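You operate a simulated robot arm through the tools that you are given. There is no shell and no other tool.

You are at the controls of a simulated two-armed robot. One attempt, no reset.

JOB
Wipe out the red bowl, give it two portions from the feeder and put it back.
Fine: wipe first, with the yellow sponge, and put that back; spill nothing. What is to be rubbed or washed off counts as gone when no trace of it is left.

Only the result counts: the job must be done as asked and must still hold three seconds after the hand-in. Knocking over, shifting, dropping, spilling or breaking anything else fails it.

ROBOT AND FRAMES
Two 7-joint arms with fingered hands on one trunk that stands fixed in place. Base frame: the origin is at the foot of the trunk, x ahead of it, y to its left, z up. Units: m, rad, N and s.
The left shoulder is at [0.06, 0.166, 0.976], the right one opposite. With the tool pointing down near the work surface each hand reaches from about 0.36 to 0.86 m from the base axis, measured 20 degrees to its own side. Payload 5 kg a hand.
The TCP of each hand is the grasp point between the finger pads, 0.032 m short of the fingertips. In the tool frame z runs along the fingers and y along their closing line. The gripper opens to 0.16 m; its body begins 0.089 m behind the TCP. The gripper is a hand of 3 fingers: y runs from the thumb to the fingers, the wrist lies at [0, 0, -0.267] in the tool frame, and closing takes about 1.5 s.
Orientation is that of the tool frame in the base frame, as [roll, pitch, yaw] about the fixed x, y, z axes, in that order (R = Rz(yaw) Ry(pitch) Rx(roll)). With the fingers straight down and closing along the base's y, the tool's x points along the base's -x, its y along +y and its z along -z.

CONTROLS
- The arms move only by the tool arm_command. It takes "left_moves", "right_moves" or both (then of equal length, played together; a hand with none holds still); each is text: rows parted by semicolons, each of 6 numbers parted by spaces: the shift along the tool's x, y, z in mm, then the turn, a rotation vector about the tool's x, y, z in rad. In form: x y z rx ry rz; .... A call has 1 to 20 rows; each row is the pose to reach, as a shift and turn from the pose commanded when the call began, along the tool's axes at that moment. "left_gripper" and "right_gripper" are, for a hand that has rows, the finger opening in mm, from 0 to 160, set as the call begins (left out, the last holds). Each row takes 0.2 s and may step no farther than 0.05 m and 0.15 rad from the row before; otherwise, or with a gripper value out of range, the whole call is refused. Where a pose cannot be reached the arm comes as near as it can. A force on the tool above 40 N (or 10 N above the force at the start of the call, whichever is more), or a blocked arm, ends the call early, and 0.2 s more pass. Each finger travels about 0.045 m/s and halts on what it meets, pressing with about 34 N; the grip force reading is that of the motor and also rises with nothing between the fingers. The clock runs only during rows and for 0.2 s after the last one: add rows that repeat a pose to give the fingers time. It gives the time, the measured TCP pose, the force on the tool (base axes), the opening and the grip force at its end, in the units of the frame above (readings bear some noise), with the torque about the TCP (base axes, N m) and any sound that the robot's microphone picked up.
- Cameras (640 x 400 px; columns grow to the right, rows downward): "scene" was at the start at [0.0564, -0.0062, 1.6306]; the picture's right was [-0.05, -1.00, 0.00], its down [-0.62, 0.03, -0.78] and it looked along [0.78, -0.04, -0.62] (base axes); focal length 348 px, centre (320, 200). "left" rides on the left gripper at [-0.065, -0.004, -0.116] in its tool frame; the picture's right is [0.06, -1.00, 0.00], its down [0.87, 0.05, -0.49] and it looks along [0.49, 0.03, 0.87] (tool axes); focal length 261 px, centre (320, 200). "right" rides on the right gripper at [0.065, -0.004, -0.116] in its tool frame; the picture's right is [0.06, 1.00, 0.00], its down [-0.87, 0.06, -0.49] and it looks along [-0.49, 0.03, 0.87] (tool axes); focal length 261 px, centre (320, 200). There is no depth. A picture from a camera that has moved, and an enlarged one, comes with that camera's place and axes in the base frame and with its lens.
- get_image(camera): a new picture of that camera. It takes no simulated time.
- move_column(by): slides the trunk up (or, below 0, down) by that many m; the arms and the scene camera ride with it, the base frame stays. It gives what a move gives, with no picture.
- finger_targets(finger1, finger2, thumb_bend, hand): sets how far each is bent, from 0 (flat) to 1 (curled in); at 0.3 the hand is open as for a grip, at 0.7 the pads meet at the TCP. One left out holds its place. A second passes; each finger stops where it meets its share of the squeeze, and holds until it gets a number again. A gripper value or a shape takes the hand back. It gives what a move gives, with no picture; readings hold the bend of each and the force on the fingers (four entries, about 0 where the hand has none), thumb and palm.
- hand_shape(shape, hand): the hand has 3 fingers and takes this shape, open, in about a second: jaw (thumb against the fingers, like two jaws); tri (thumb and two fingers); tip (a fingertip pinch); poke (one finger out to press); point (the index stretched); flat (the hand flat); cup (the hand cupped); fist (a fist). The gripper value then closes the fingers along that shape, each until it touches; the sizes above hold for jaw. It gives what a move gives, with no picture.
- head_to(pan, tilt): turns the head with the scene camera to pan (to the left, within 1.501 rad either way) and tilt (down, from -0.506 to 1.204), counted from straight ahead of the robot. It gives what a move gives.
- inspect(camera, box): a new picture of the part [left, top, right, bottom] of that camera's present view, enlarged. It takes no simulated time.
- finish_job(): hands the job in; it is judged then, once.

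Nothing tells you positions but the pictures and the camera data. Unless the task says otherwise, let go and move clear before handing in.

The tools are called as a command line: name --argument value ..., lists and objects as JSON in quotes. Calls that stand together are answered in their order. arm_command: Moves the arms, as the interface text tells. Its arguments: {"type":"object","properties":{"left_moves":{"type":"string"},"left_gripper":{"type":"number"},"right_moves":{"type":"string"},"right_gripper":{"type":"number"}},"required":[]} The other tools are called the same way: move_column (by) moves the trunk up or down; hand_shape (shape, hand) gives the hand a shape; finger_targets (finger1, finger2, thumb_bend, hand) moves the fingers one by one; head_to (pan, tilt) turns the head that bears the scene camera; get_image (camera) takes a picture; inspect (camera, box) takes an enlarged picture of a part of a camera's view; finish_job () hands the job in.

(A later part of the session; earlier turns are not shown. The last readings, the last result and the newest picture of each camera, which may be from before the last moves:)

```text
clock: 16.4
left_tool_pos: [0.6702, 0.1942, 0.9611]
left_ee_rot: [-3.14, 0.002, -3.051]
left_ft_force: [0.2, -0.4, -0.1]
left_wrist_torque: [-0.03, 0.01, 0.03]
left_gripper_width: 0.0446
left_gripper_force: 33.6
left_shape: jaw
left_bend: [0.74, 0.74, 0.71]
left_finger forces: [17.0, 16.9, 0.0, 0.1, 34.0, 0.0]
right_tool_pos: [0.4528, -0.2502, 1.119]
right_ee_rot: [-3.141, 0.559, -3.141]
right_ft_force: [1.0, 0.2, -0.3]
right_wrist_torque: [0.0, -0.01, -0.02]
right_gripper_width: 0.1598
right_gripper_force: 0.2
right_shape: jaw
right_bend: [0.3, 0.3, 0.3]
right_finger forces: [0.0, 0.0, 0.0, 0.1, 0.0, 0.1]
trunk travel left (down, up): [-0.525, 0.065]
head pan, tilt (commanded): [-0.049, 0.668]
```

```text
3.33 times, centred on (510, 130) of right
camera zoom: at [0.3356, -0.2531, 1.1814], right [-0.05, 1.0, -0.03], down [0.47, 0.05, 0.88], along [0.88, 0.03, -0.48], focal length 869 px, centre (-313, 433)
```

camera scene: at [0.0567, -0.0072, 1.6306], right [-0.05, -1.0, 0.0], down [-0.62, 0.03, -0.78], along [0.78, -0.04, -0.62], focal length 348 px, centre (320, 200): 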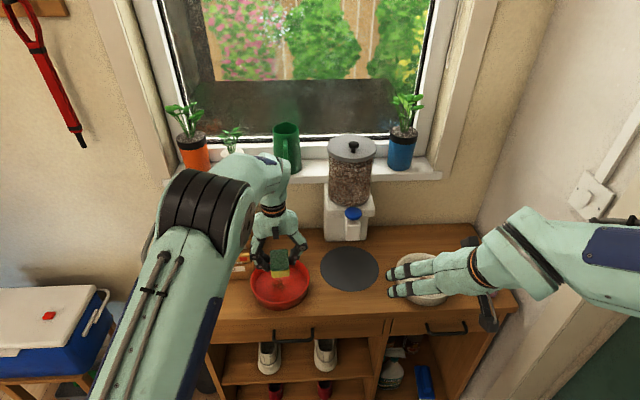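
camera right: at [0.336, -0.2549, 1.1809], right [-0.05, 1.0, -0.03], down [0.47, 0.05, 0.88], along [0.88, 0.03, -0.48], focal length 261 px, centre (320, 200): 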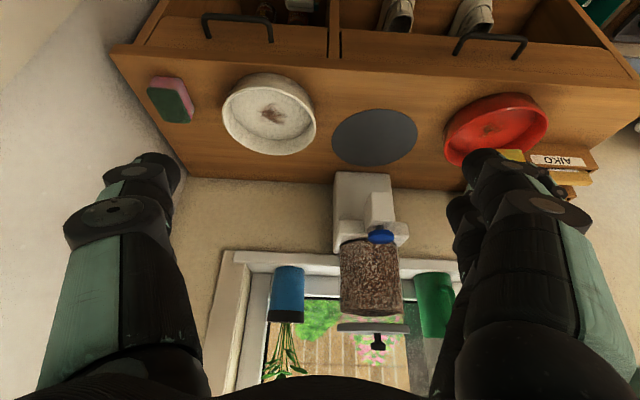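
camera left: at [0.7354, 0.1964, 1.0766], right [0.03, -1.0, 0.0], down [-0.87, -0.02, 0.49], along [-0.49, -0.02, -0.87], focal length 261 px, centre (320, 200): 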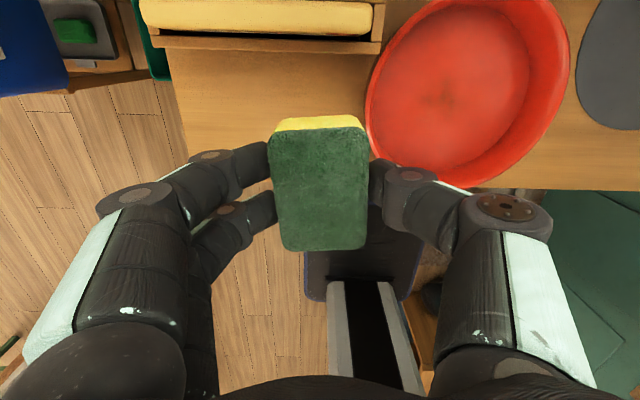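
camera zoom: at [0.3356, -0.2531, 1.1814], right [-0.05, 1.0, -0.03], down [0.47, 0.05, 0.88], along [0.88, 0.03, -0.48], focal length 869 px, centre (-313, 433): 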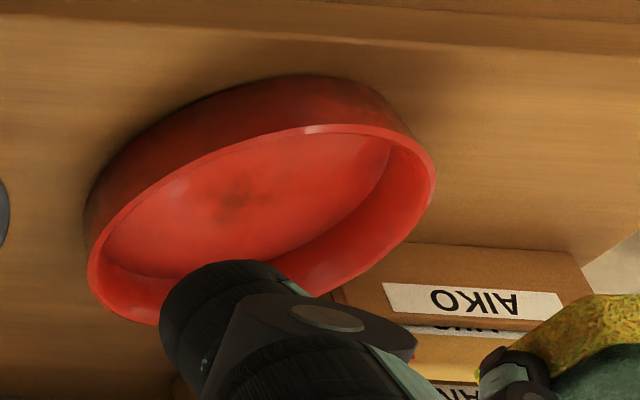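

The stain has faded but is not gone. I go back in with a little more pressure and wipe again.

arm_command --left_moves "-8 -43 0 0 0 0; -16 -86 0 0 0 0; -23.4 -127 0 0 0 0; -23.4 -127 40 0 0 0; -23.4 -127 80 0 0 0; -23.4 -127 100 0 0 0; -23.4 -127 106 0 0 0; -23.4 -127 111 0 0 0; -23.4 -127 111 0 0 0"

inspect --camera "scene" --box '[230, 220, 330, 320]'

get_image --camera "left"

```text
clock: 18.4
left_tool_pos: [0.7034, 0.0699, 0.8497]
left_ee_rot: [-3.139, 0.001, -3.052]
left_ft_force: [-1.6, -0.5, 13.5]
left_wrist_torque: [0.06, 0.05, 0.04]
left_gripper_width: 0.0446
left_gripper_force: 33.1
left_shape: jaw
left_bend: [0.74, 0.74, 0.71]
left_finger forces: [17.6, 17.3, 0.0, 0.0, 35.0, 0.0]
right_tool_pos: [0.4505, -0.2508, 1.1182]
right_ee_rot: [3.14, 0.562, 3.14]
right_ft_force: [-0.6, 0.3, 0.7]
right_wrist_torque: [0.0, -0.01, -0.03]
right_gripper_width: 0.1602
right_gripper_force: 0.1
right_shape: jaw
right_bend: [0.3, 0.3, 0.3]
right_finger forces: [0.0, 0.1, 0.1, 0.0, 0.0, 0.0]
trunk travel left (down, up): [-0.525, 0.065]
head pan, tilt (commanded): [-0.049, 0.668]
```

```text
4.00 times, centred on (280, 270) of scene
camera zoom: at [0.055, -0.0064, 1.6308], right [-0.05, -1.0, 0.0], down [-0.62, 0.03, -0.79], along [0.78, -0.04, -0.62], focal length 1392 px, centre (480, -80)
```

zoom: 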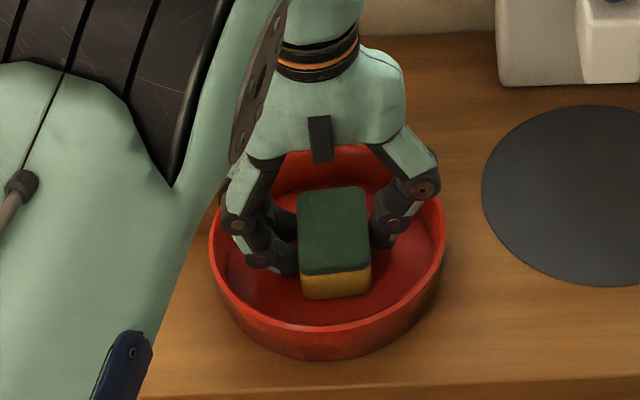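

```text
taken
camera left: at [0.7678, 0.0712, 0.9657], right [0.03, -1.0, 0.0], down [-0.87, -0.02, 0.49], along [-0.49, -0.01, -0.87], focal length 261 px, centre (320, 200)
```

left: 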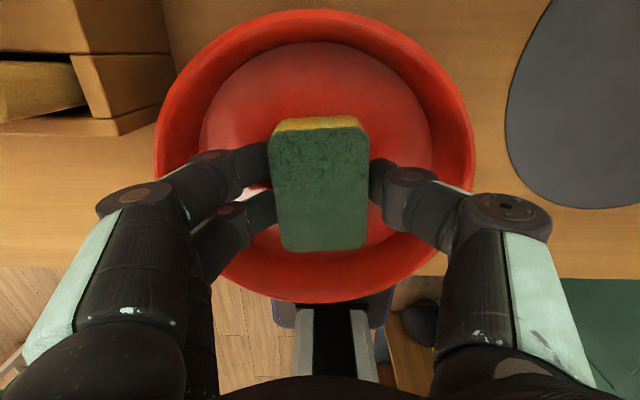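

Pressing with about 13 N, centred over the stain; now another longer zig-zag.

arm_command --left_moves "8 0 0 0 0 0; 0 0 0 0 0 0; -10 0 0 0 0 0; 0 0 0 0 0 0; 10 0 0 0 0 0; 10 6 0 0 0 0; 0 6 0 0 0 0; -10 6 0 0 0 0; 0 6 0 0 0 0; 10 6 0 0 0 0; 10 -4 0 0 0 0; 0 -6 0 0 0 0; -10 -6 0 0 0 0; 0 -6 0 0 0 0; 10 -6 0 0 0 0; 10 0 0 0 0 0; 0 0 0 0 0 0; -10 0 0 0 0 0; 0 0 0 0 0 0; 0 0 0 0 0 0"

inspect --camera "scene" --box '[230, 220, 330, 320]'

get_image --camera "left"

```text
clock: 22.6
left_tool_pos: [0.7042, 0.0711, 0.85]
left_ee_rot: [3.141, 0.002, -3.05]
left_ft_force: [7.3, 3.3, 13.1]
left_wrist_torque: [0.12, -0.12, -0.06]
left_gripper_width: 0.0452
left_gripper_force: 34.0
left_shape: jaw
left_bend: [0.74, 0.74, 0.71]
left_finger forces: [18.7, 18.8, 0.0, 0.0, 35.2, 0.0]
right_tool_pos: [0.4515, -0.2506, 1.1179]
right_ee_rot: [3.14, 0.56, 3.139]
right_ft_force: [0.2, -0.3, 0.3]
right_wrist_torque: [0.01, 0.01, 0.02]
right_gripper_width: 0.1598
right_gripper_force: 0.0
right_shape: jaw
right_bend: [0.3, 0.3, 0.3]
right_finger forces: [0.1, 0.0, 0.1, 0.1, 0.0, 0.0]
trunk travel left (down, up): [-0.525, 0.065]
head pan, tilt (commanded): [-0.049, 0.668]
```

```text
4.00 times, centred on (280, 270) of scene
camera zoom: at [0.0562, -0.0061, 1.6306], right [-0.05, -1.0, 0.0], down [-0.62, 0.03, -0.78], along [0.78, -0.04, -0.62], focal length 1392 px, centre (480, -80)
```

zoom: 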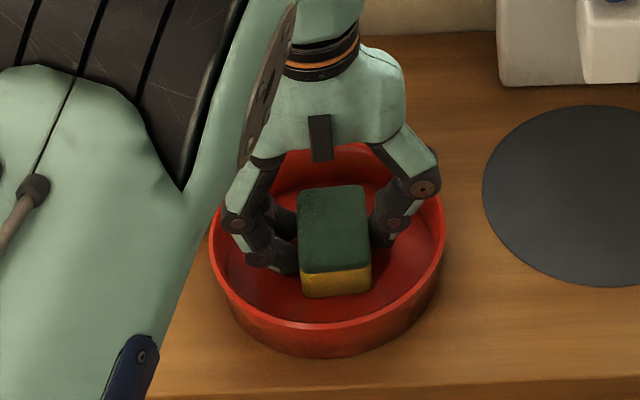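

```text
taken
camera left: at [0.7692, 0.0718, 0.9653], right [0.03, -1.0, 0.0], down [-0.87, -0.02, 0.49], along [-0.49, -0.01, -0.87], focal length 261 px, centre (320, 200)
```

left: 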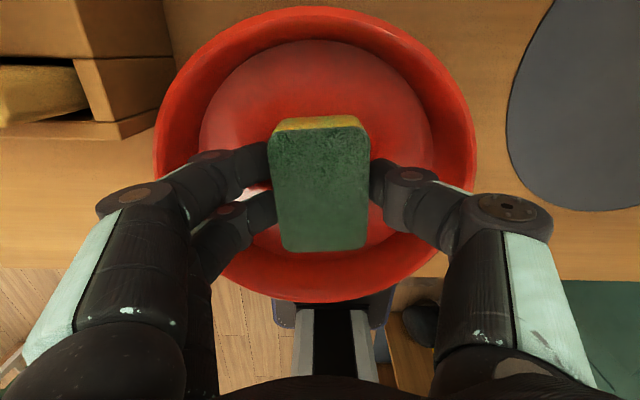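

The bowl stayed in place. I do one more round of strokes before checking.

arm_command --left_moves "10 0 0 0 0 0; 0 0 0 0 0 0; -10 -3 0 0 0 0; 0 -3 0 0 0 0; 10 -3 0 0 0 0; 10 3 0 0 0 0; 0 3 0 0 0 0; -10 3 0 0 0 0; 0 3 0 0 0 0; 10 3 0 0 0 0; 10 -6 0 0 0 0; 0 -6 0 0 0 0; -10 -6 0 0 0 0; -10 6 0 0 0 0; 0 6 0 0 0 0; 10 6 0 0 0 0; 10 0 0 0 0 0; 0 0 0 0 0 0; -10 0 0 0 0 0; 0 0 0 0 0 0"

arm_command --left_moves "0 0 -20 0 0 0; 0 0 -50 0 0 0; 0 0 -85 0 0 0; 0 30 -110 0 0 0; 10 75 -110 0 0 0; 23 126 -110 0 0 0"

inspect --camera "scene" --box '[240, 240, 320, 320]'

get_image --camera "left"

```text
clock: 26.8
left_tool_pos: [0.7043, 0.0707, 0.8494]
left_ee_rot: [-3.139, 0.002, -3.051]
left_ft_force: [6.9, -2.6, 12.6]
left_wrist_torque: [0.0, -0.14, -0.05]
left_gripper_width: 0.0454
left_gripper_force: 34.0
left_shape: jaw
left_bend: [0.74, 0.74, 0.71]
left_finger forces: [16.8, 17.2, 0.1, 0.1, 37.0, 0.0]
right_tool_pos: [0.4514, -0.2499, 1.1186]
right_ee_rot: [3.14, 0.561, 3.14]
right_ft_force: [0.5, 0.3, 0.0]
right_wrist_torque: [-0.03, 0.02, -0.02]
right_gripper_width: 0.16
right_gripper_force: 0.1
right_shape: jaw
right_bend: [0.3, 0.3, 0.3]
right_finger forces: [0.1, 0.0, 0.0, 0.0, 0.1, 0.0]
trunk travel left (down, up): [-0.525, 0.065]
head pan, tilt (commanded): [-0.049, 0.668]
```

```text
refused: row 6 steps farther than a row can; nothing moved
```

```text
5.00 times, centred on (280, 280) of scene
camera zoom: at [0.0562, -0.0067, 1.6305], right [-0.05, -1.0, 0.0], down [-0.62, 0.03, -0.78], along [0.78, -0.04, -0.62], focal length 1741 px, centre (520, -200)
```

zoom: 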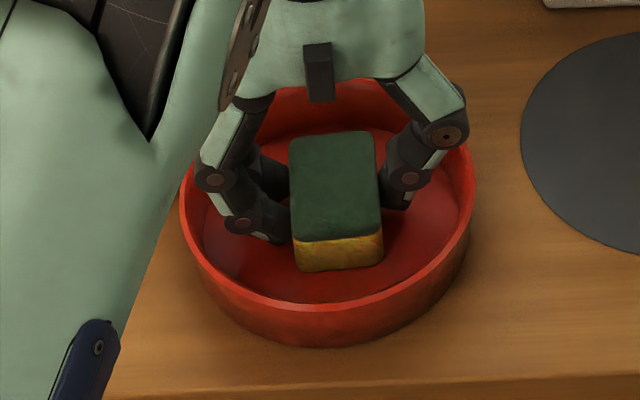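

```text
taken
camera left: at [0.7694, 0.0712, 0.9652], right [0.03, -1.0, 0.0], down [-0.87, -0.02, 0.49], along [-0.49, -0.01, -0.87], focal length 261 px, centre (320, 200)
```

left: 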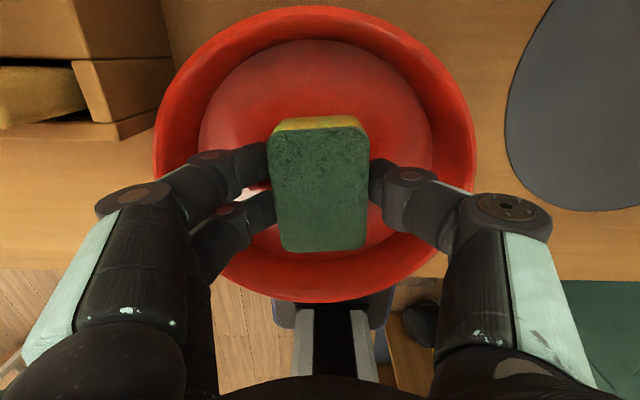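

The lift was refused because one step was slightly too long; nothing moved. I repeat it with shorter steps and look at the bowl floor.

arm_command --left_moves "0 0 -20 0 0 0; 0 0 -50 0 0 0; 0 0 -85 0 0 0; 0 30 -110 0 0 0; 8 62 -110 0 0 0; 16 94 -110 0 0 0; 23 126 -110 0 0 0"

inspect --camera "scene" --box '[240, 240, 320, 320]'

get_image --camera "left"

```text
clock: 28.4
left_tool_pos: [0.6697, 0.1953, 0.9578]
left_ee_rot: [-3.139, -0.001, -3.049]
left_ft_force: [0.3, 0.2, -0.7]
left_wrist_torque: [-0.01, 0.01, -0.03]
left_gripper_width: 0.0457
left_gripper_force: 34.3
left_shape: jaw
left_bend: [0.74, 0.74, 0.71]
left_finger forces: [16.7, 16.5, 0.0, 0.0, 33.2, 0.0]
right_tool_pos: [0.4514, -0.2496, 1.1186]
right_ee_rot: [3.142, 0.559, 3.141]
right_ft_force: [0.9, 0.7, 0.2]
right_wrist_torque: [0.03, 0.03, 0.01]
right_gripper_width: 0.16
right_gripper_force: 0.1
right_shape: jaw
right_bend: [0.3, 0.3, 0.3]
right_finger forces: [0.0, 0.0, 0.0, 0.1, 0.0, 0.0]
trunk travel left (down, up): [-0.525, 0.065]
head pan, tilt (commanded): [-0.049, 0.668]
```

```text
5.00 times, centred on (280, 280) of scene
camera zoom: at [0.0563, -0.0054, 1.6306], right [-0.05, -1.0, 0.0], down [-0.62, 0.03, -0.78], along [0.78, -0.04, -0.62], focal length 1741 px, centre (520, -200)
```

zoom: 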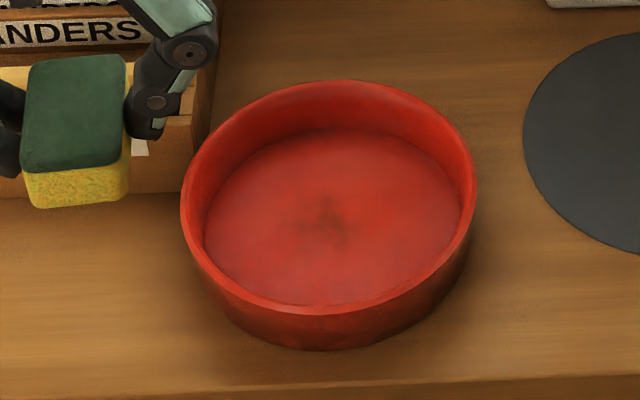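

```text
taken
camera left: at [0.7353, 0.1973, 1.0729], right [0.03, -1.0, 0.0], down [-0.87, -0.02, 0.49], along [-0.49, -0.01, -0.87], focal length 261 px, centre (320, 200)
```

left: 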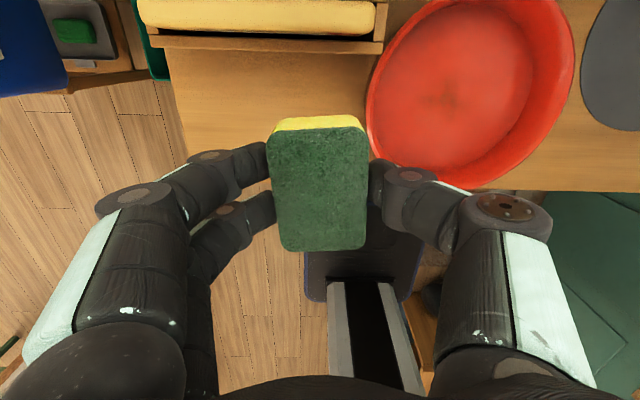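

I zoom in on the remaining trace from two cameras to see how it changed.

inspect --camera "scene" --box '[255, 258, 310, 300]'

inspect --camera "left" --box '[360, 0, 580, 190]'

inspect --camera "right" --box '[430, 70, 590, 190]'

```text
9.52 times, centred on (282, 279) of scene
camera zoom: at [0.0563, -0.0054, 1.6306], right [-0.05, -1.0, 0.0], down [-0.62, 0.03, -0.78], along [0.78, -0.04, -0.62], focal length 3316 px, centre (677, -552)
```

zoom: 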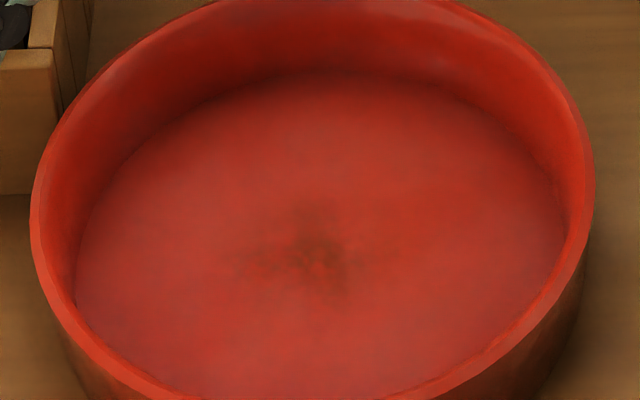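

```text
2.11 times, centred on (470, 95) of left
camera zoom: at [0.7353, 0.1973, 1.0729], right [0.03, -1.0, 0.0], down [-0.87, -0.02, 0.49], along [-0.49, -0.01, -0.87], focal length 549 px, centre (4, 421)
```

zoom: 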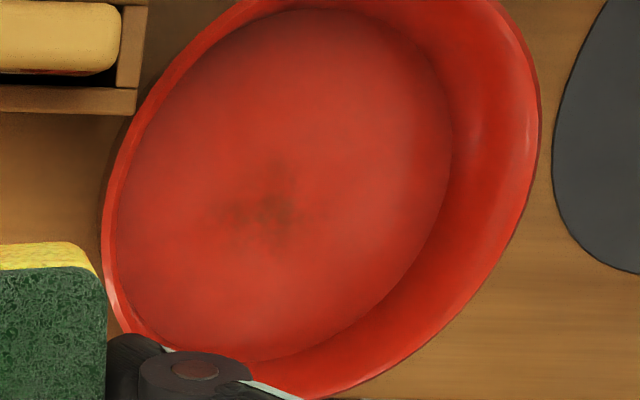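

```text
3.33 times, centred on (510, 130) of right
camera zoom: at [0.3357, -0.2535, 1.1813], right [-0.05, 1.0, -0.03], down [0.47, 0.05, 0.88], along [0.88, 0.03, -0.48], focal length 869 px, centre (-313, 433)
```

zoom: 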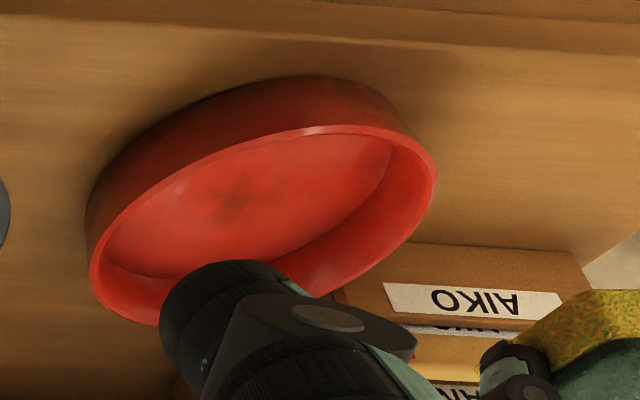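

The second round barely changed it, so the bowl was probably sticking to the sponge and sliding along under the heavier push. I'll go back in with less force and rub by twisting the sponge, which can't drag the bowl.

arm_command --left_moves "-4 -42 0 0 0 0; -8 -84 0 0 0 0; -11.9 -126 0 0 0 0; -11.9 -126 40 0 0 0; -11.9 -126 80 0 0 0; -11.9 -126 100 0 0 0; -11.9 -126 105 0 0 0; -11.9 -126 108.5 0 0 0; -11.9 -126 108.5 0 0 0"

arm_command --left_moves "0 0 0 0 0 0.14; 0 0 0 0 0 0.28; 0 0 0 0 0 0.4; 0 0 0 0 0 0.26; 0 0 0 0 0 0.12; 0 0 0 0 0 -0.02; 0 0 0 0 0 -0.16; 0 0 0 0 0 -0.3; 0 0 0 0 0 -0.4; 0 0 0 0 0 -0.26; 0 0 0 0 0 -0.12; 0 0 0 0 0 0.02; 0 0 0 0 0 0.16; 0 0 0 0 0 0.3; 0 0 0 0 0 0.4; 0 0 0 0 0 0.26; 0 0 0 0 0 0.12; 0 0 0 0 0 0"

get_image --camera "left"

inspect --camera "scene" --box '[230, 220, 330, 320]'

```text
clock: 30.4
left_tool_pos: [0.6926, 0.0689, 0.8506]
left_ee_rot: [-3.139, 0.0, -3.051]
left_ft_force: [-1.1, -0.7, 4.5]
left_wrist_torque: [0.08, 0.02, 0.03]
left_gripper_width: 0.0451
left_gripper_force: 34.0
left_shape: jaw
left_bend: [0.74, 0.74, 0.71]
left_finger forces: [16.8, 16.6, 0.1, 0.1, 33.7, 0.0]
right_tool_pos: [0.4517, -0.2505, 1.1188]
right_ee_rot: [3.141, 0.561, 3.139]
right_ft_force: [0.0, -0.3, 0.6]
right_wrist_torque: [-0.02, -0.01, 0.01]
right_gripper_width: 0.1599
right_gripper_force: 0.1
right_shape: jaw
right_bend: [0.3, 0.3, 0.3]
right_finger forces: [0.0, 0.1, 0.0, 0.0, 0.0, 0.0]
trunk travel left (down, up): [-0.525, 0.065]
head pan, tilt (commanded): [-0.049, 0.668]
```

```text
clock: 34.2
left_tool_pos: [0.6915, 0.0696, 0.8493]
left_ee_rot: [3.14, 0.0, -3.05]
left_ft_force: [0.4, 1.6, 2.1]
left_wrist_torque: [0.1, -0.02, -0.07]
left_gripper_width: 0.0452
left_gripper_force: 33.3
left_shape: jaw
left_bend: [0.74, 0.74, 0.71]
left_finger forces: [16.7, 17.1, 0.0, 0.1, 33.7, 0.0]
right_tool_pos: [0.4517, -0.2512, 1.1192]
right_ee_rot: [3.142, 0.56, 3.14]
right_ft_force: [1.0, 0.1, -0.4]
right_wrist_torque: [0.01, -0.01, 0.04]
right_gripper_width: 0.1596
right_gripper_force: 0.0
right_shape: jaw
right_bend: [0.3, 0.3, 0.3]
right_finger forces: [0.0, 0.1, 0.1, 0.0, 0.1, 0.0]
trunk travel left (down, up): [-0.525, 0.065]
head pan, tilt (commanded): [-0.049, 0.668]
```

```text
taken
camera left: at [0.7575, 0.0703, 0.9655], right [0.03, -1.0, 0.0], down [-0.87, -0.03, 0.49], along [-0.49, -0.02, -0.87], focal length 261 px, centre (320, 200)
```

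left: 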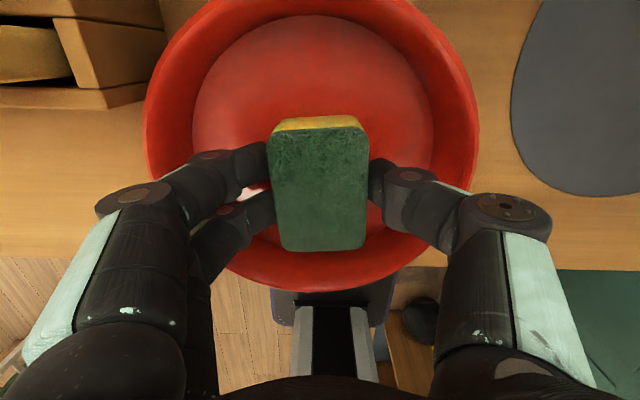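

```text
4.00 times, centred on (280, 270) of scene
camera zoom: at [0.0563, -0.0063, 1.6306], right [-0.05, -1.0, 0.0], down [-0.62, 0.03, -0.78], along [0.78, -0.04, -0.62], focal length 1392 px, centre (480, -80)
```

zoom: 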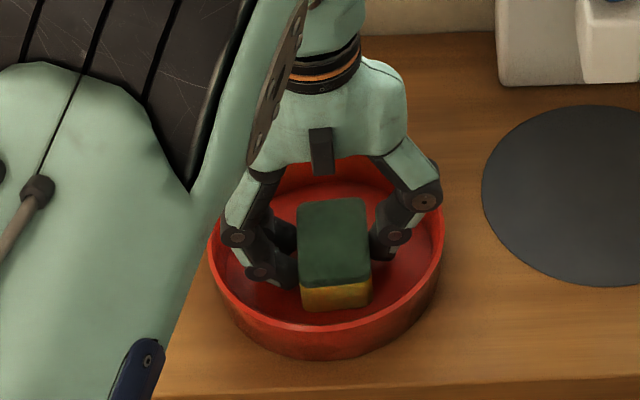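

The bowl held still during the twists. Now light straight strokes, ending at the far end so I can verify that the sponge slides rather than dragging the bowl.

arm_command --left_moves "0 0 0.7 0 0 0; -7 0 0.7 0 0 0; -14 0 0.7 0 0 0; -21 0 0.7 0 0 0; -14 0 0.7 0 0 0; -7 0 0.7 0 0 0; 0 0 0.7 0 0 0; -7 5 0.7 0 0 0; -14 5 0.7 0 0 0; -21 5 0.7 0 0 0; -14 5 0.7 0 0 0; -7 5 0.7 0 0 0; 0 5 0.7 0 0 0; -7 -5 0.7 0 0 0; -14 -5 0.7 0 0 0; -21 -5 0.7 0 0 0; -21 0 0.7 0 0 0"

get_image --camera "left"

inspect --camera "scene" --box '[230, 220, 330, 320]'

```text
clock: 37.8
left_tool_pos: [0.713, 0.071, 0.85]
left_ee_rot: [-3.14, 0.0, -3.053]
left_ft_force: [0.2, -3.4, 2.9]
left_wrist_torque: [-0.04, 0.0, 0.0]
left_gripper_width: 0.0451
left_gripper_force: 33.7
left_shape: jaw
left_bend: [0.74, 0.74, 0.71]
left_finger forces: [16.3, 16.3, 0.1, 0.1, 35.6, 0.0]
right_tool_pos: [0.4523, -0.2512, 1.1181]
right_ee_rot: [3.141, 0.56, 3.14]
right_ft_force: [-0.6, -0.7, 0.1]
right_wrist_torque: [-0.01, 0.02, 0.03]
right_gripper_width: 0.1601
right_gripper_force: 0.1
right_shape: jaw
right_bend: [0.3, 0.3, 0.3]
right_finger forces: [0.0, 0.0, 0.0, 0.1, 0.1, 0.1]
trunk travel left (down, up): [-0.525, 0.065]
head pan, tilt (commanded): [-0.049, 0.668]
```

```text
taken
camera left: at [0.7784, 0.0725, 0.9655], right [0.03, -1.0, 0.0], down [-0.87, -0.02, 0.49], along [-0.49, -0.01, -0.87], focal length 261 px, centre (320, 200)
```

left: 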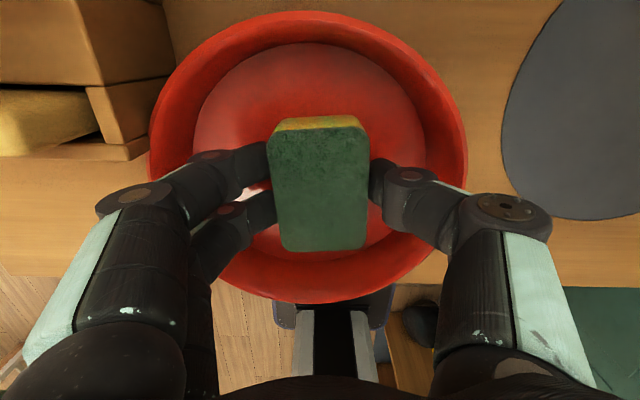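

```text
4.00 times, centred on (280, 270) of scene
camera zoom: at [0.0562, -0.0063, 1.6306], right [-0.05, -1.0, 0.0], down [-0.62, 0.03, -0.78], along [0.78, -0.04, -0.62], focal length 1392 px, centre (480, -80)
```

zoom: 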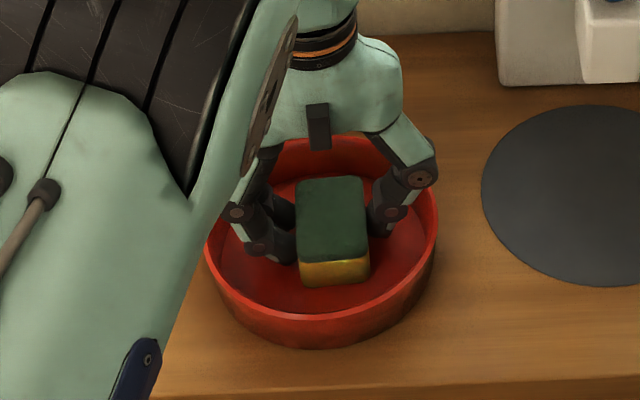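

The bowl was dragged about 7 mm forward, close to the rack. Since it sticks to the sponge under firmer pressure, I press a bit more and pull it back 8 mm toward me.

arm_command --left_moves "0 0 1 0 0 0; 0 0 2 0 0 0; 0 0 2.5 0 0 0; 3 0 2.5 0 0 0; 6 0 2.5 0 0 0; 9 0 2.5 0 0 0; 9 0 2.5 0 0 0"

inspect --camera "scene" --box '[230, 220, 330, 320]'

get_image --camera "left"

```text
clock: 39.4
left_tool_pos: [0.7046, 0.0719, 0.8477]
left_ee_rot: [-3.142, 0.004, -3.051]
left_ft_force: [12.6, 2.0, 26.2]
left_wrist_torque: [0.14, -0.25, -0.04]
left_gripper_width: 0.0452
left_gripper_force: 34.2
left_shape: jaw
left_bend: [0.74, 0.74, 0.71]
left_finger forces: [18.8, 19.0, 0.0, 0.0, 36.6, 0.0]
right_tool_pos: [0.4511, -0.2504, 1.1192]
right_ee_rot: [3.14, 0.563, 3.138]
right_ft_force: [0.1, 0.7, -0.1]
right_wrist_torque: [0.0, 0.0, 0.02]
right_gripper_width: 0.1602
right_gripper_force: 0.0
right_shape: jaw
right_bend: [0.3, 0.3, 0.3]
right_finger forces: [0.0, 0.0, 0.1, 0.0, 0.0, 0.0]
trunk travel left (down, up): [-0.525, 0.065]
head pan, tilt (commanded): [-0.049, 0.668]
```

```text
4.00 times, centred on (280, 270) of scene
camera zoom: at [0.0554, -0.0063, 1.6308], right [-0.05, -1.0, 0.0], down [-0.62, 0.03, -0.78], along [0.78, -0.04, -0.62], focal length 1392 px, centre (480, -80)
```

zoom: 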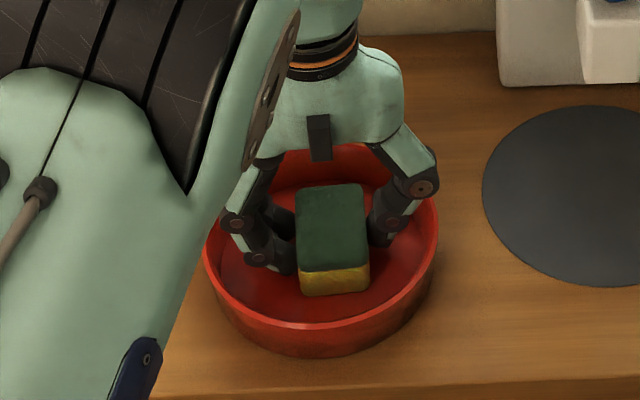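

```text
taken
camera left: at [0.7701, 0.0726, 0.9647], right [0.03, -1.0, 0.0], down [-0.87, -0.02, 0.49], along [-0.49, -0.01, -0.87], focal length 261 px, centre (320, 200)
```

left: 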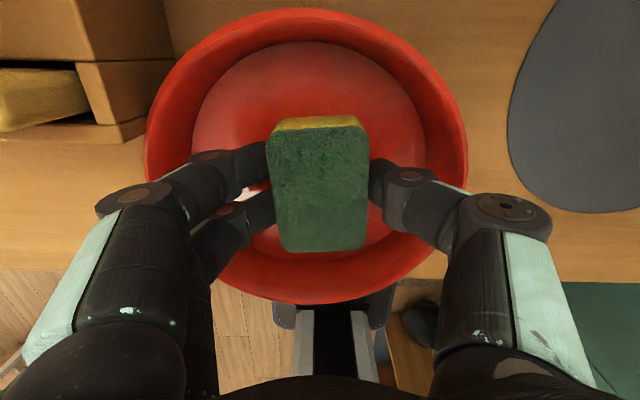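

The bowl is back where it was. I reduce pressure, lift the sponge and check what the twisting achieved.

arm_command --left_moves "0 0 -20 0 0 0; 0 0 -50 0 0 0; 0 0 -85 0 0 0; 0 30 -112 0 0 0; 8 62 -112 0 0 0; 16 94 -112 0 0 0; 23 126 -112 0 0 0"

inspect --camera "scene" --box '[255, 258, 310, 300]'

inspect --camera "scene" --box '[240, 240, 320, 320]'

inspect --camera "left" --box '[360, 0, 580, 190]'

```text
clock: 41.0
left_tool_pos: [0.6704, 0.1936, 0.9593]
left_ee_rot: [-3.139, 0.0, -3.051]
left_ft_force: [0.7, 0.0, 0.7]
left_wrist_torque: [-0.01, 0.0, 0.0]
left_gripper_width: 0.0448
left_gripper_force: 33.6
left_shape: jaw
left_bend: [0.74, 0.74, 0.71]
left_finger forces: [17.0, 16.7, 0.0, 0.1, 33.7, 0.0]
right_tool_pos: [0.4519, -0.2502, 1.1196]
right_ee_rot: [3.141, 0.56, 3.14]
right_ft_force: [-0.6, -0.4, 1.0]
right_wrist_torque: [-0.02, 0.01, -0.02]
right_gripper_width: 0.1597
right_gripper_force: 0.0
right_shape: jaw
right_bend: [0.3, 0.3, 0.3]
right_finger forces: [0.1, 0.0, 0.0, 0.1, 0.1, 0.0]
trunk travel left (down, up): [-0.525, 0.065]
head pan, tilt (commanded): [-0.049, 0.668]
```

```text
9.52 times, centred on (282, 279) of scene
camera zoom: at [0.0563, -0.0054, 1.6306], right [-0.05, -1.0, 0.0], down [-0.62, 0.03, -0.78], along [0.78, -0.04, -0.62], focal length 3316 px, centre (677, -552)
```

zoom: 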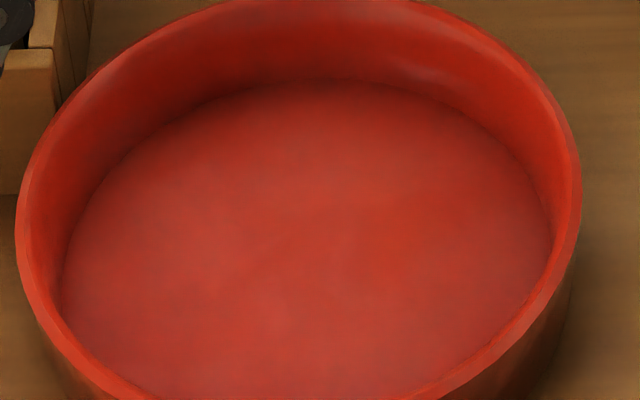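

```text
5.00 times, centred on (280, 280) of scene
camera zoom: at [0.0563, -0.0054, 1.6306], right [-0.05, -1.0, 0.0], down [-0.62, 0.03, -0.78], along [0.78, -0.04, -0.62], focal length 1741 px, centre (520, -200)
```

zoom: 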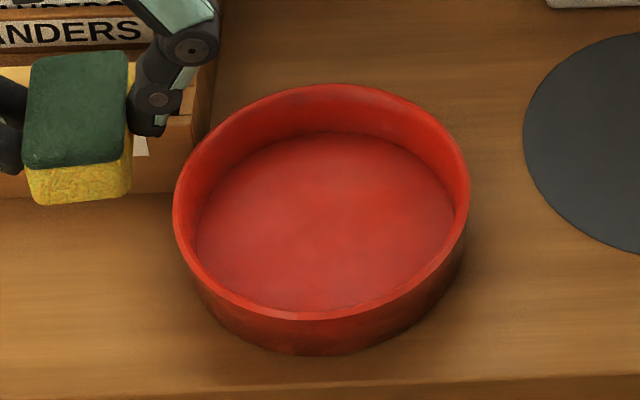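

```text
2.11 times, centred on (470, 95) of left
camera zoom: at [0.7357, 0.1961, 1.0748], right [0.03, -1.0, 0.0], down [-0.87, -0.02, 0.49], along [-0.49, -0.01, -0.87], focal length 549 px, centre (4, 421)
```

zoom: 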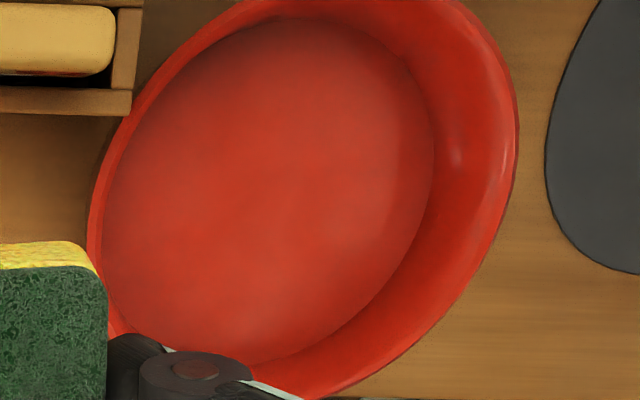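

The stain looks gone. I zoom in hard on the floor to make sure no trace remains.

inspect --camera "scene" --box '[268, 270, 298, 292]'

inspect --camera "left" --box '[410, 50, 490, 130]'

inspect --camera "right" --box '[440, 90, 550, 170]'

```text
16.00 times, centred on (283, 281) of scene
camera zoom: at [0.0563, -0.0054, 1.6306], right [-0.05, -1.0, 0.0], down [-0.62, 0.03, -0.78], along [0.78, -0.04, -0.62], focal length 5570 px, centre (912, -1096)
```

zoom: 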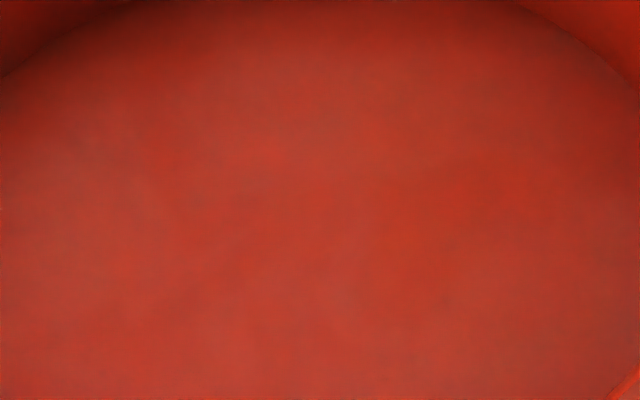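

```text
5.00 times, centred on (450, 90) of left
camera zoom: at [0.7357, 0.1961, 1.0748], right [0.03, -1.0, 0.0], down [-0.87, -0.02, 0.49], along [-0.49, -0.01, -0.87], focal length 1303 px, centre (-330, 750)
```

zoom: 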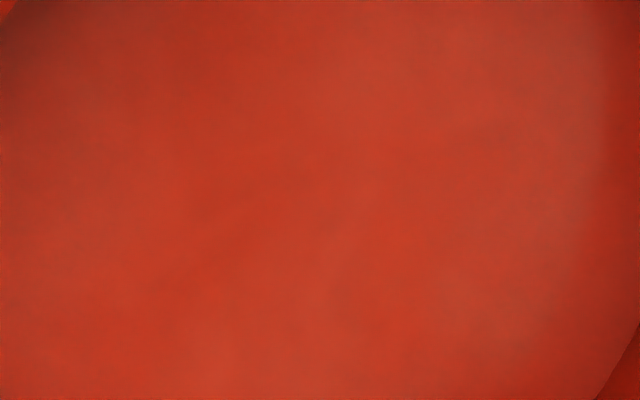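

```text
5.00 times, centred on (495, 130) of right
camera zoom: at [0.3357, -0.2534, 1.1813], right [-0.05, 1.0, -0.03], down [0.47, 0.05, 0.88], along [0.88, 0.03, -0.48], focal length 1303 px, centre (-555, 550)
```

zoom: 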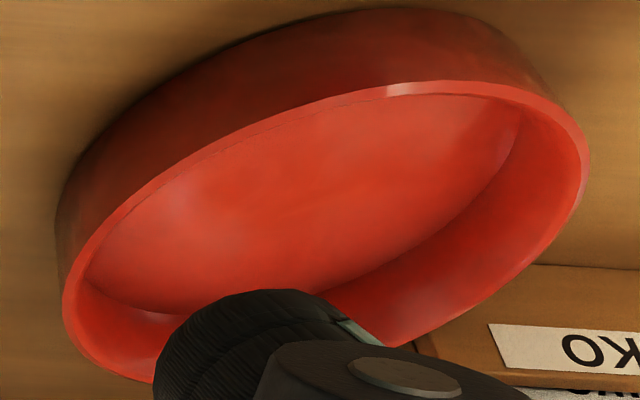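

No trace is visible from any camera, and the bowl sits within 1–2 mm of its original spot. For certainty I do one more gentle twisting pass, which does not move the bowl.

arm_command --left_moves "-6 -40 0 0 0 0; -12 -80 0 0 0 0; -18.6 -120.6 0 0 0 0; -18.6 -120.6 40 0 0 0; -18.6 -120.6 80 0 0 0; -18.6 -120.6 100 0 0 0; -18.6 -120.6 106 0 0 0; -18.6 -120.6 109.3 0 0 0; -18.6 -120.6 109.3 0 0 0"

arm_command --left_moves "0 0 0 0 0 0.14; -2 0 0 0 0 0.28; -4 0 0 0 0 0.4; -6 0 0 0 0 0.26; -8 0 0 0 0 0.12; -8 0 0 0 0 -0.02; -8 0 0 0 0 -0.16; -6 0 0 0 0 -0.3; -4 0 0 0 0 -0.4; -2 0 0 0 0 -0.26; 0 0 0 0 0 -0.12; 0 3 0 0 0 0.02; 0 3 0 0 0 0.16; 0 3 0 0 0 0.3; 0 0 0 0 0 0.4; 0 -3 0 0 0 0.26; 0 -3 0 0 0 0.12; 0 -3 0 0 0 0; 0 0 0 0 0 0"

arm_command --left_moves "0 0 -20 0 0 0; 0 0 -50 0 0 0; 0 0 -85 0 0 0; 0 30 -110 0 0 0; 8 62 -110 0 0 0; 16 94 -110 0 0 0; 22 126 -110 0 0 0"

inspect --camera "scene" --box '[240, 240, 320, 320]'

get_image --camera "left"

```text
clock: 43.0
left_tool_pos: [0.7009, 0.0744, 0.8495]
left_ee_rot: [3.141, 0.001, -3.051]
left_ft_force: [-0.7, -0.1, 2.6]
left_wrist_torque: [0.09, 0.02, -0.01]
left_gripper_width: 0.0448
left_gripper_force: 33.6
left_shape: jaw
left_bend: [0.74, 0.74, 0.71]
left_finger forces: [17.0, 16.8, 0.0, 0.0, 33.7, 0.1]
right_tool_pos: [0.4509, -0.2512, 1.1195]
right_ee_rot: [3.14, 0.561, 3.139]
right_ft_force: [0.0, -0.3, 0.3]
right_wrist_torque: [-0.01, 0.02, 0.02]
right_gripper_width: 0.16
right_gripper_force: 0.0
right_shape: jaw
right_bend: [0.3, 0.3, 0.3]
right_finger forces: [0.0, 0.0, 0.0, 0.0, 0.1, 0.0]
trunk travel left (down, up): [-0.525, 0.065]
head pan, tilt (commanded): [-0.049, 0.668]
```

```text
clock: 47.0
left_tool_pos: [0.6997, 0.073, 0.8492]
left_ee_rot: [-3.14, -0.001, -3.052]
left_ft_force: [1.8, -3.8, 5.7]
left_wrist_torque: [-0.04, -0.04, -0.06]
left_gripper_width: 0.0451
left_gripper_force: 34.0
left_shape: jaw
left_bend: [0.74, 0.74, 0.71]
left_finger forces: [16.4, 16.1, 0.0, 0.0, 36.1, 0.0]
right_tool_pos: [0.4511, -0.2529, 1.1185]
right_ee_rot: [3.14, 0.56, 3.14]
right_ft_force: [0.4, 0.7, 0.8]
right_wrist_torque: [0.02, 0.0, -0.01]
right_gripper_width: 0.1599
right_gripper_force: 0.0
right_shape: jaw
right_bend: [0.3, 0.3, 0.3]
right_finger forces: [0.0, 0.1, 0.0, 0.1, 0.0, 0.0]
trunk travel left (down, up): [-0.525, 0.065]
head pan, tilt (commanded): [-0.049, 0.668]
```

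```text
clock: 48.6
left_tool_pos: [0.6683, 0.2007, 0.9586]
left_ee_rot: [-3.14, -0.003, -3.052]
left_ft_force: [0.1, 0.6, 0.0]
left_wrist_torque: [-0.02, 0.01, -0.01]
left_gripper_width: 0.0449
left_gripper_force: 33.7
left_shape: jaw
left_bend: [0.74, 0.74, 0.71]
left_finger forces: [17.0, 16.8, 0.1, 0.0, 34.0, 0.0]
right_tool_pos: [0.4512, -0.2497, 1.1191]
right_ee_rot: [-3.141, 0.559, 3.14]
right_ft_force: [0.5, 0.0, 0.0]
right_wrist_torque: [0.0, -0.01, 0.03]
right_gripper_width: 0.16
right_gripper_force: 0.0
right_shape: jaw
right_bend: [0.3, 0.3, 0.3]
right_finger forces: [0.0, 0.0, 0.1, 0.1, 0.0, 0.0]
trunk travel left (down, up): [-0.525, 0.065]
head pan, tilt (commanded): [-0.049, 0.668]
```

```text
5.00 times, centred on (280, 280) of scene
camera zoom: at [0.0564, -0.0055, 1.6306], right [-0.05, -1.0, 0.0], down [-0.62, 0.03, -0.78], along [0.78, -0.04, -0.62], focal length 1741 px, centre (520, -200)
```

zoom: 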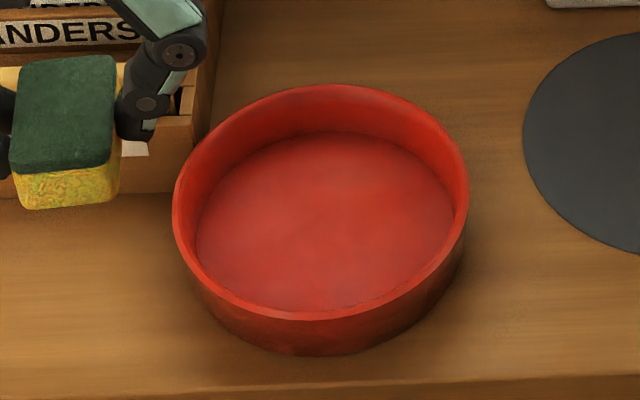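

```text
taken
camera left: at [0.7328, 0.2017, 1.0749], right [0.03, -1.0, 0.0], down [-0.87, -0.02, 0.49], along [-0.49, -0.01, -0.87], focal length 261 px, centre (320, 200)
```

left: 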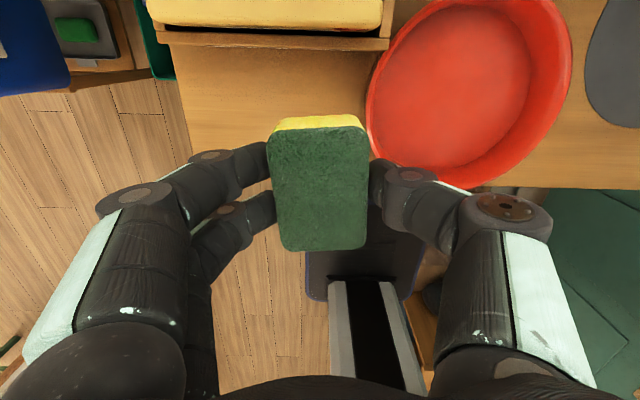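

The bowl is clean and in place. Now I return the sponge to its original spot.

arm_command --left_moves "3 25 0 0 0 0; 5.7 49 0 0 0 0; 5.7 49 40 0 0 0; 5.7 49 80 0 0 0; 5.7 49 100 0 0 0; 5.7 49 110 0 0 0; 5.7 49 115 0 0 0; 5.7 49 115 0 0 0"

get_image --camera "left"

inspect --camera "scene" --box '[160, 200, 320, 320]'

```text
clock: 50.4
left_tool_pos: [0.6561, 0.2475, 0.8443]
left_ee_rot: [-3.139, 0.002, -3.051]
left_ft_force: [0.2, 0.5, -0.6]
left_wrist_torque: [0.0, 0.02, 0.0]
left_gripper_width: 0.045
left_gripper_force: 32.9
left_shape: jaw
left_bend: [0.74, 0.74, 0.71]
left_finger forces: [17.1, 16.8, 0.1, 0.1, 33.8, 0.1]
right_tool_pos: [0.4514, -0.2509, 1.1175]
right_ee_rot: [3.138, 0.558, 3.14]
right_ft_force: [-0.1, -0.9, -0.4]
right_wrist_torque: [0.0, 0.0, -0.01]
right_gripper_width: 0.16
right_gripper_force: 0.1
right_shape: jaw
right_bend: [0.3, 0.3, 0.3]
right_finger forces: [0.0, 0.1, 0.0, 0.0, 0.0, 0.1]
trunk travel left (down, up): [-0.525, 0.065]
head pan, tilt (commanded): [-0.049, 0.668]
```

```text
taken
camera left: at [0.722, 0.2493, 0.9602], right [0.03, -1.0, 0.0], down [-0.87, -0.02, 0.49], along [-0.49, -0.01, -0.87], focal length 261 px, centre (320, 200)
```

left: 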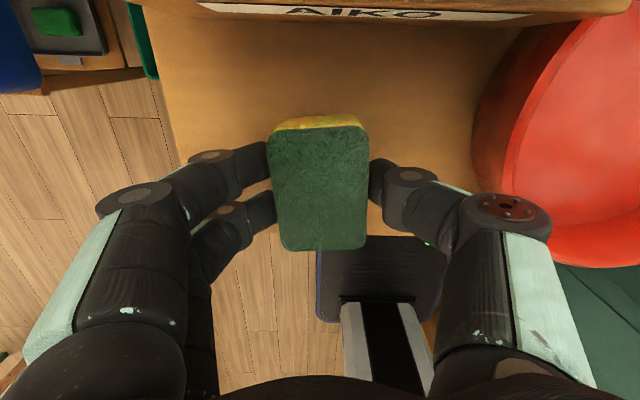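

```text
3.33 times, centred on (240, 260) of scene
camera zoom: at [0.0564, -0.0062, 1.6306], right [-0.05, -1.0, 0.0], down [-0.62, 0.03, -0.78], along [0.78, -0.04, -0.62], focal length 1160 px, centre (587, 0)
```

zoom: 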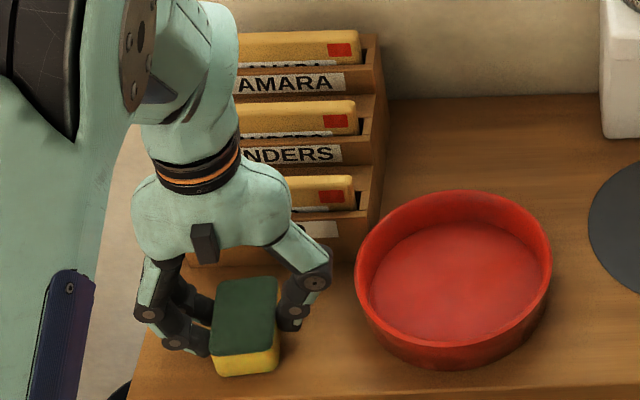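

The sponge is over its old place, a couple of millimetres above the counter. I lower until it touches.

arm_command --left_moves "0 0 1 0 0 0; 0 0 2 0 0 0; 0 0 2.5 0 0 0; 0 0 2.5 0 0 0"

```text
clock: 51.4
left_tool_pos: [0.6555, 0.2475, 0.8414]
left_ee_rot: [-3.141, -0.001, -3.051]
left_ft_force: [0.2, 0.0, 0.1]
left_wrist_torque: [-0.03, -0.05, -0.01]
left_gripper_width: 0.0445
left_gripper_force: 34.0
left_shape: jaw
left_bend: [0.74, 0.74, 0.71]
left_finger forces: [17.1, 16.8, 0.0, 0.0, 33.9, 0.1]
right_tool_pos: [0.4518, -0.2486, 1.1194]
right_ee_rot: [3.14, 0.56, 3.14]
right_ft_force: [-0.9, -0.1, -0.1]
right_wrist_torque: [-0.01, 0.01, 0.02]
right_gripper_width: 0.1601
right_gripper_force: 0.1
right_shape: jaw
right_bend: [0.3, 0.3, 0.3]
right_finger forces: [0.0, 0.1, 0.0, 0.1, 0.1, 0.0]
trunk travel left (down, up): [-0.525, 0.065]
head pan, tilt (commanded): [-0.049, 0.668]
```

arm_command --left_moves "0 0 1 0 0 0; 0 0 1.5 0 0 0; 0 0 1.5 0 0 0"

```text
clock: 52.2
left_tool_pos: [0.6564, 0.2469, 0.8406]
left_ee_rot: [-3.141, 0.001, -3.052]
left_ft_force: [0.2, 0.6, -0.4]
left_wrist_torque: [0.01, 0.0, 0.01]
left_gripper_width: 0.0448
left_gripper_force: 34.0
left_shape: jaw
left_bend: [0.74, 0.74, 0.71]
left_finger forces: [17.1, 16.8, 0.1, 0.0, 33.9, 0.0]
right_tool_pos: [0.4513, -0.2518, 1.118]
right_ee_rot: [3.14, 0.559, 3.139]
right_ft_force: [-0.1, 0.5, -0.4]
right_wrist_torque: [-0.02, -0.01, 0.04]
right_gripper_width: 0.1601
right_gripper_force: 0.0
right_shape: jaw
right_bend: [0.3, 0.3, 0.3]
right_finger forces: [0.0, 0.0, 0.1, 0.1, 0.0, 0.0]
trunk travel left (down, up): [-0.525, 0.065]
head pan, tilt (commanded): [-0.049, 0.668]
```

Still no touch, so the sponge rode up slightly in the grip; a bit lower.

arm_command --left_moves "0 0 1 0 0 0; 0 0 2 0 0 0; 0 0 2 0 0 0"

inspect --camera "scene" --box '[195, 270, 255, 320]'

```text
clock: 53.0
left_tool_pos: [0.6553, 0.2463, 0.8402]
left_ee_rot: [3.14, 0.001, -3.053]
left_ft_force: [-0.3, -0.7, 6.3]
left_wrist_torque: [0.08, 0.0, 0.02]
left_gripper_width: 0.0447
left_gripper_force: 33.5
left_shape: jaw
left_bend: [0.74, 0.74, 0.71]
left_finger forces: [17.3, 17.0, 0.0, 0.1, 34.4, 0.0]
right_tool_pos: [0.4528, -0.2504, 1.1179]
right_ee_rot: [3.14, 0.561, 3.139]
right_ft_force: [0.0, -0.4, -0.6]
right_wrist_torque: [-0.03, 0.0, 0.0]
right_gripper_width: 0.16
right_gripper_force: 0.1
right_shape: jaw
right_bend: [0.3, 0.3, 0.3]
right_finger forces: [0.1, 0.0, 0.0, 0.0, 0.0, 0.0]
trunk travel left (down, up): [-0.525, 0.065]
head pan, tilt (commanded): [-0.049, 0.668]
```

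```text
8.00 times, centred on (225, 295) of scene
camera zoom: at [0.0559, -0.0064, 1.6307], right [-0.05, -1.0, 0.0], down [-0.62, 0.03, -0.78], along [0.78, -0.04, -0.62], focal length 2785 px, centre (1080, -560)
```

zoom: 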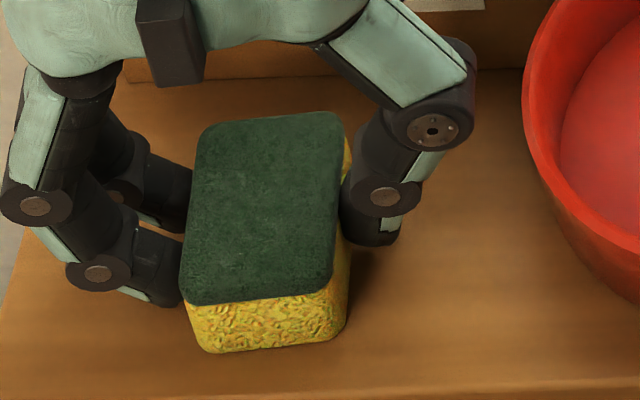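

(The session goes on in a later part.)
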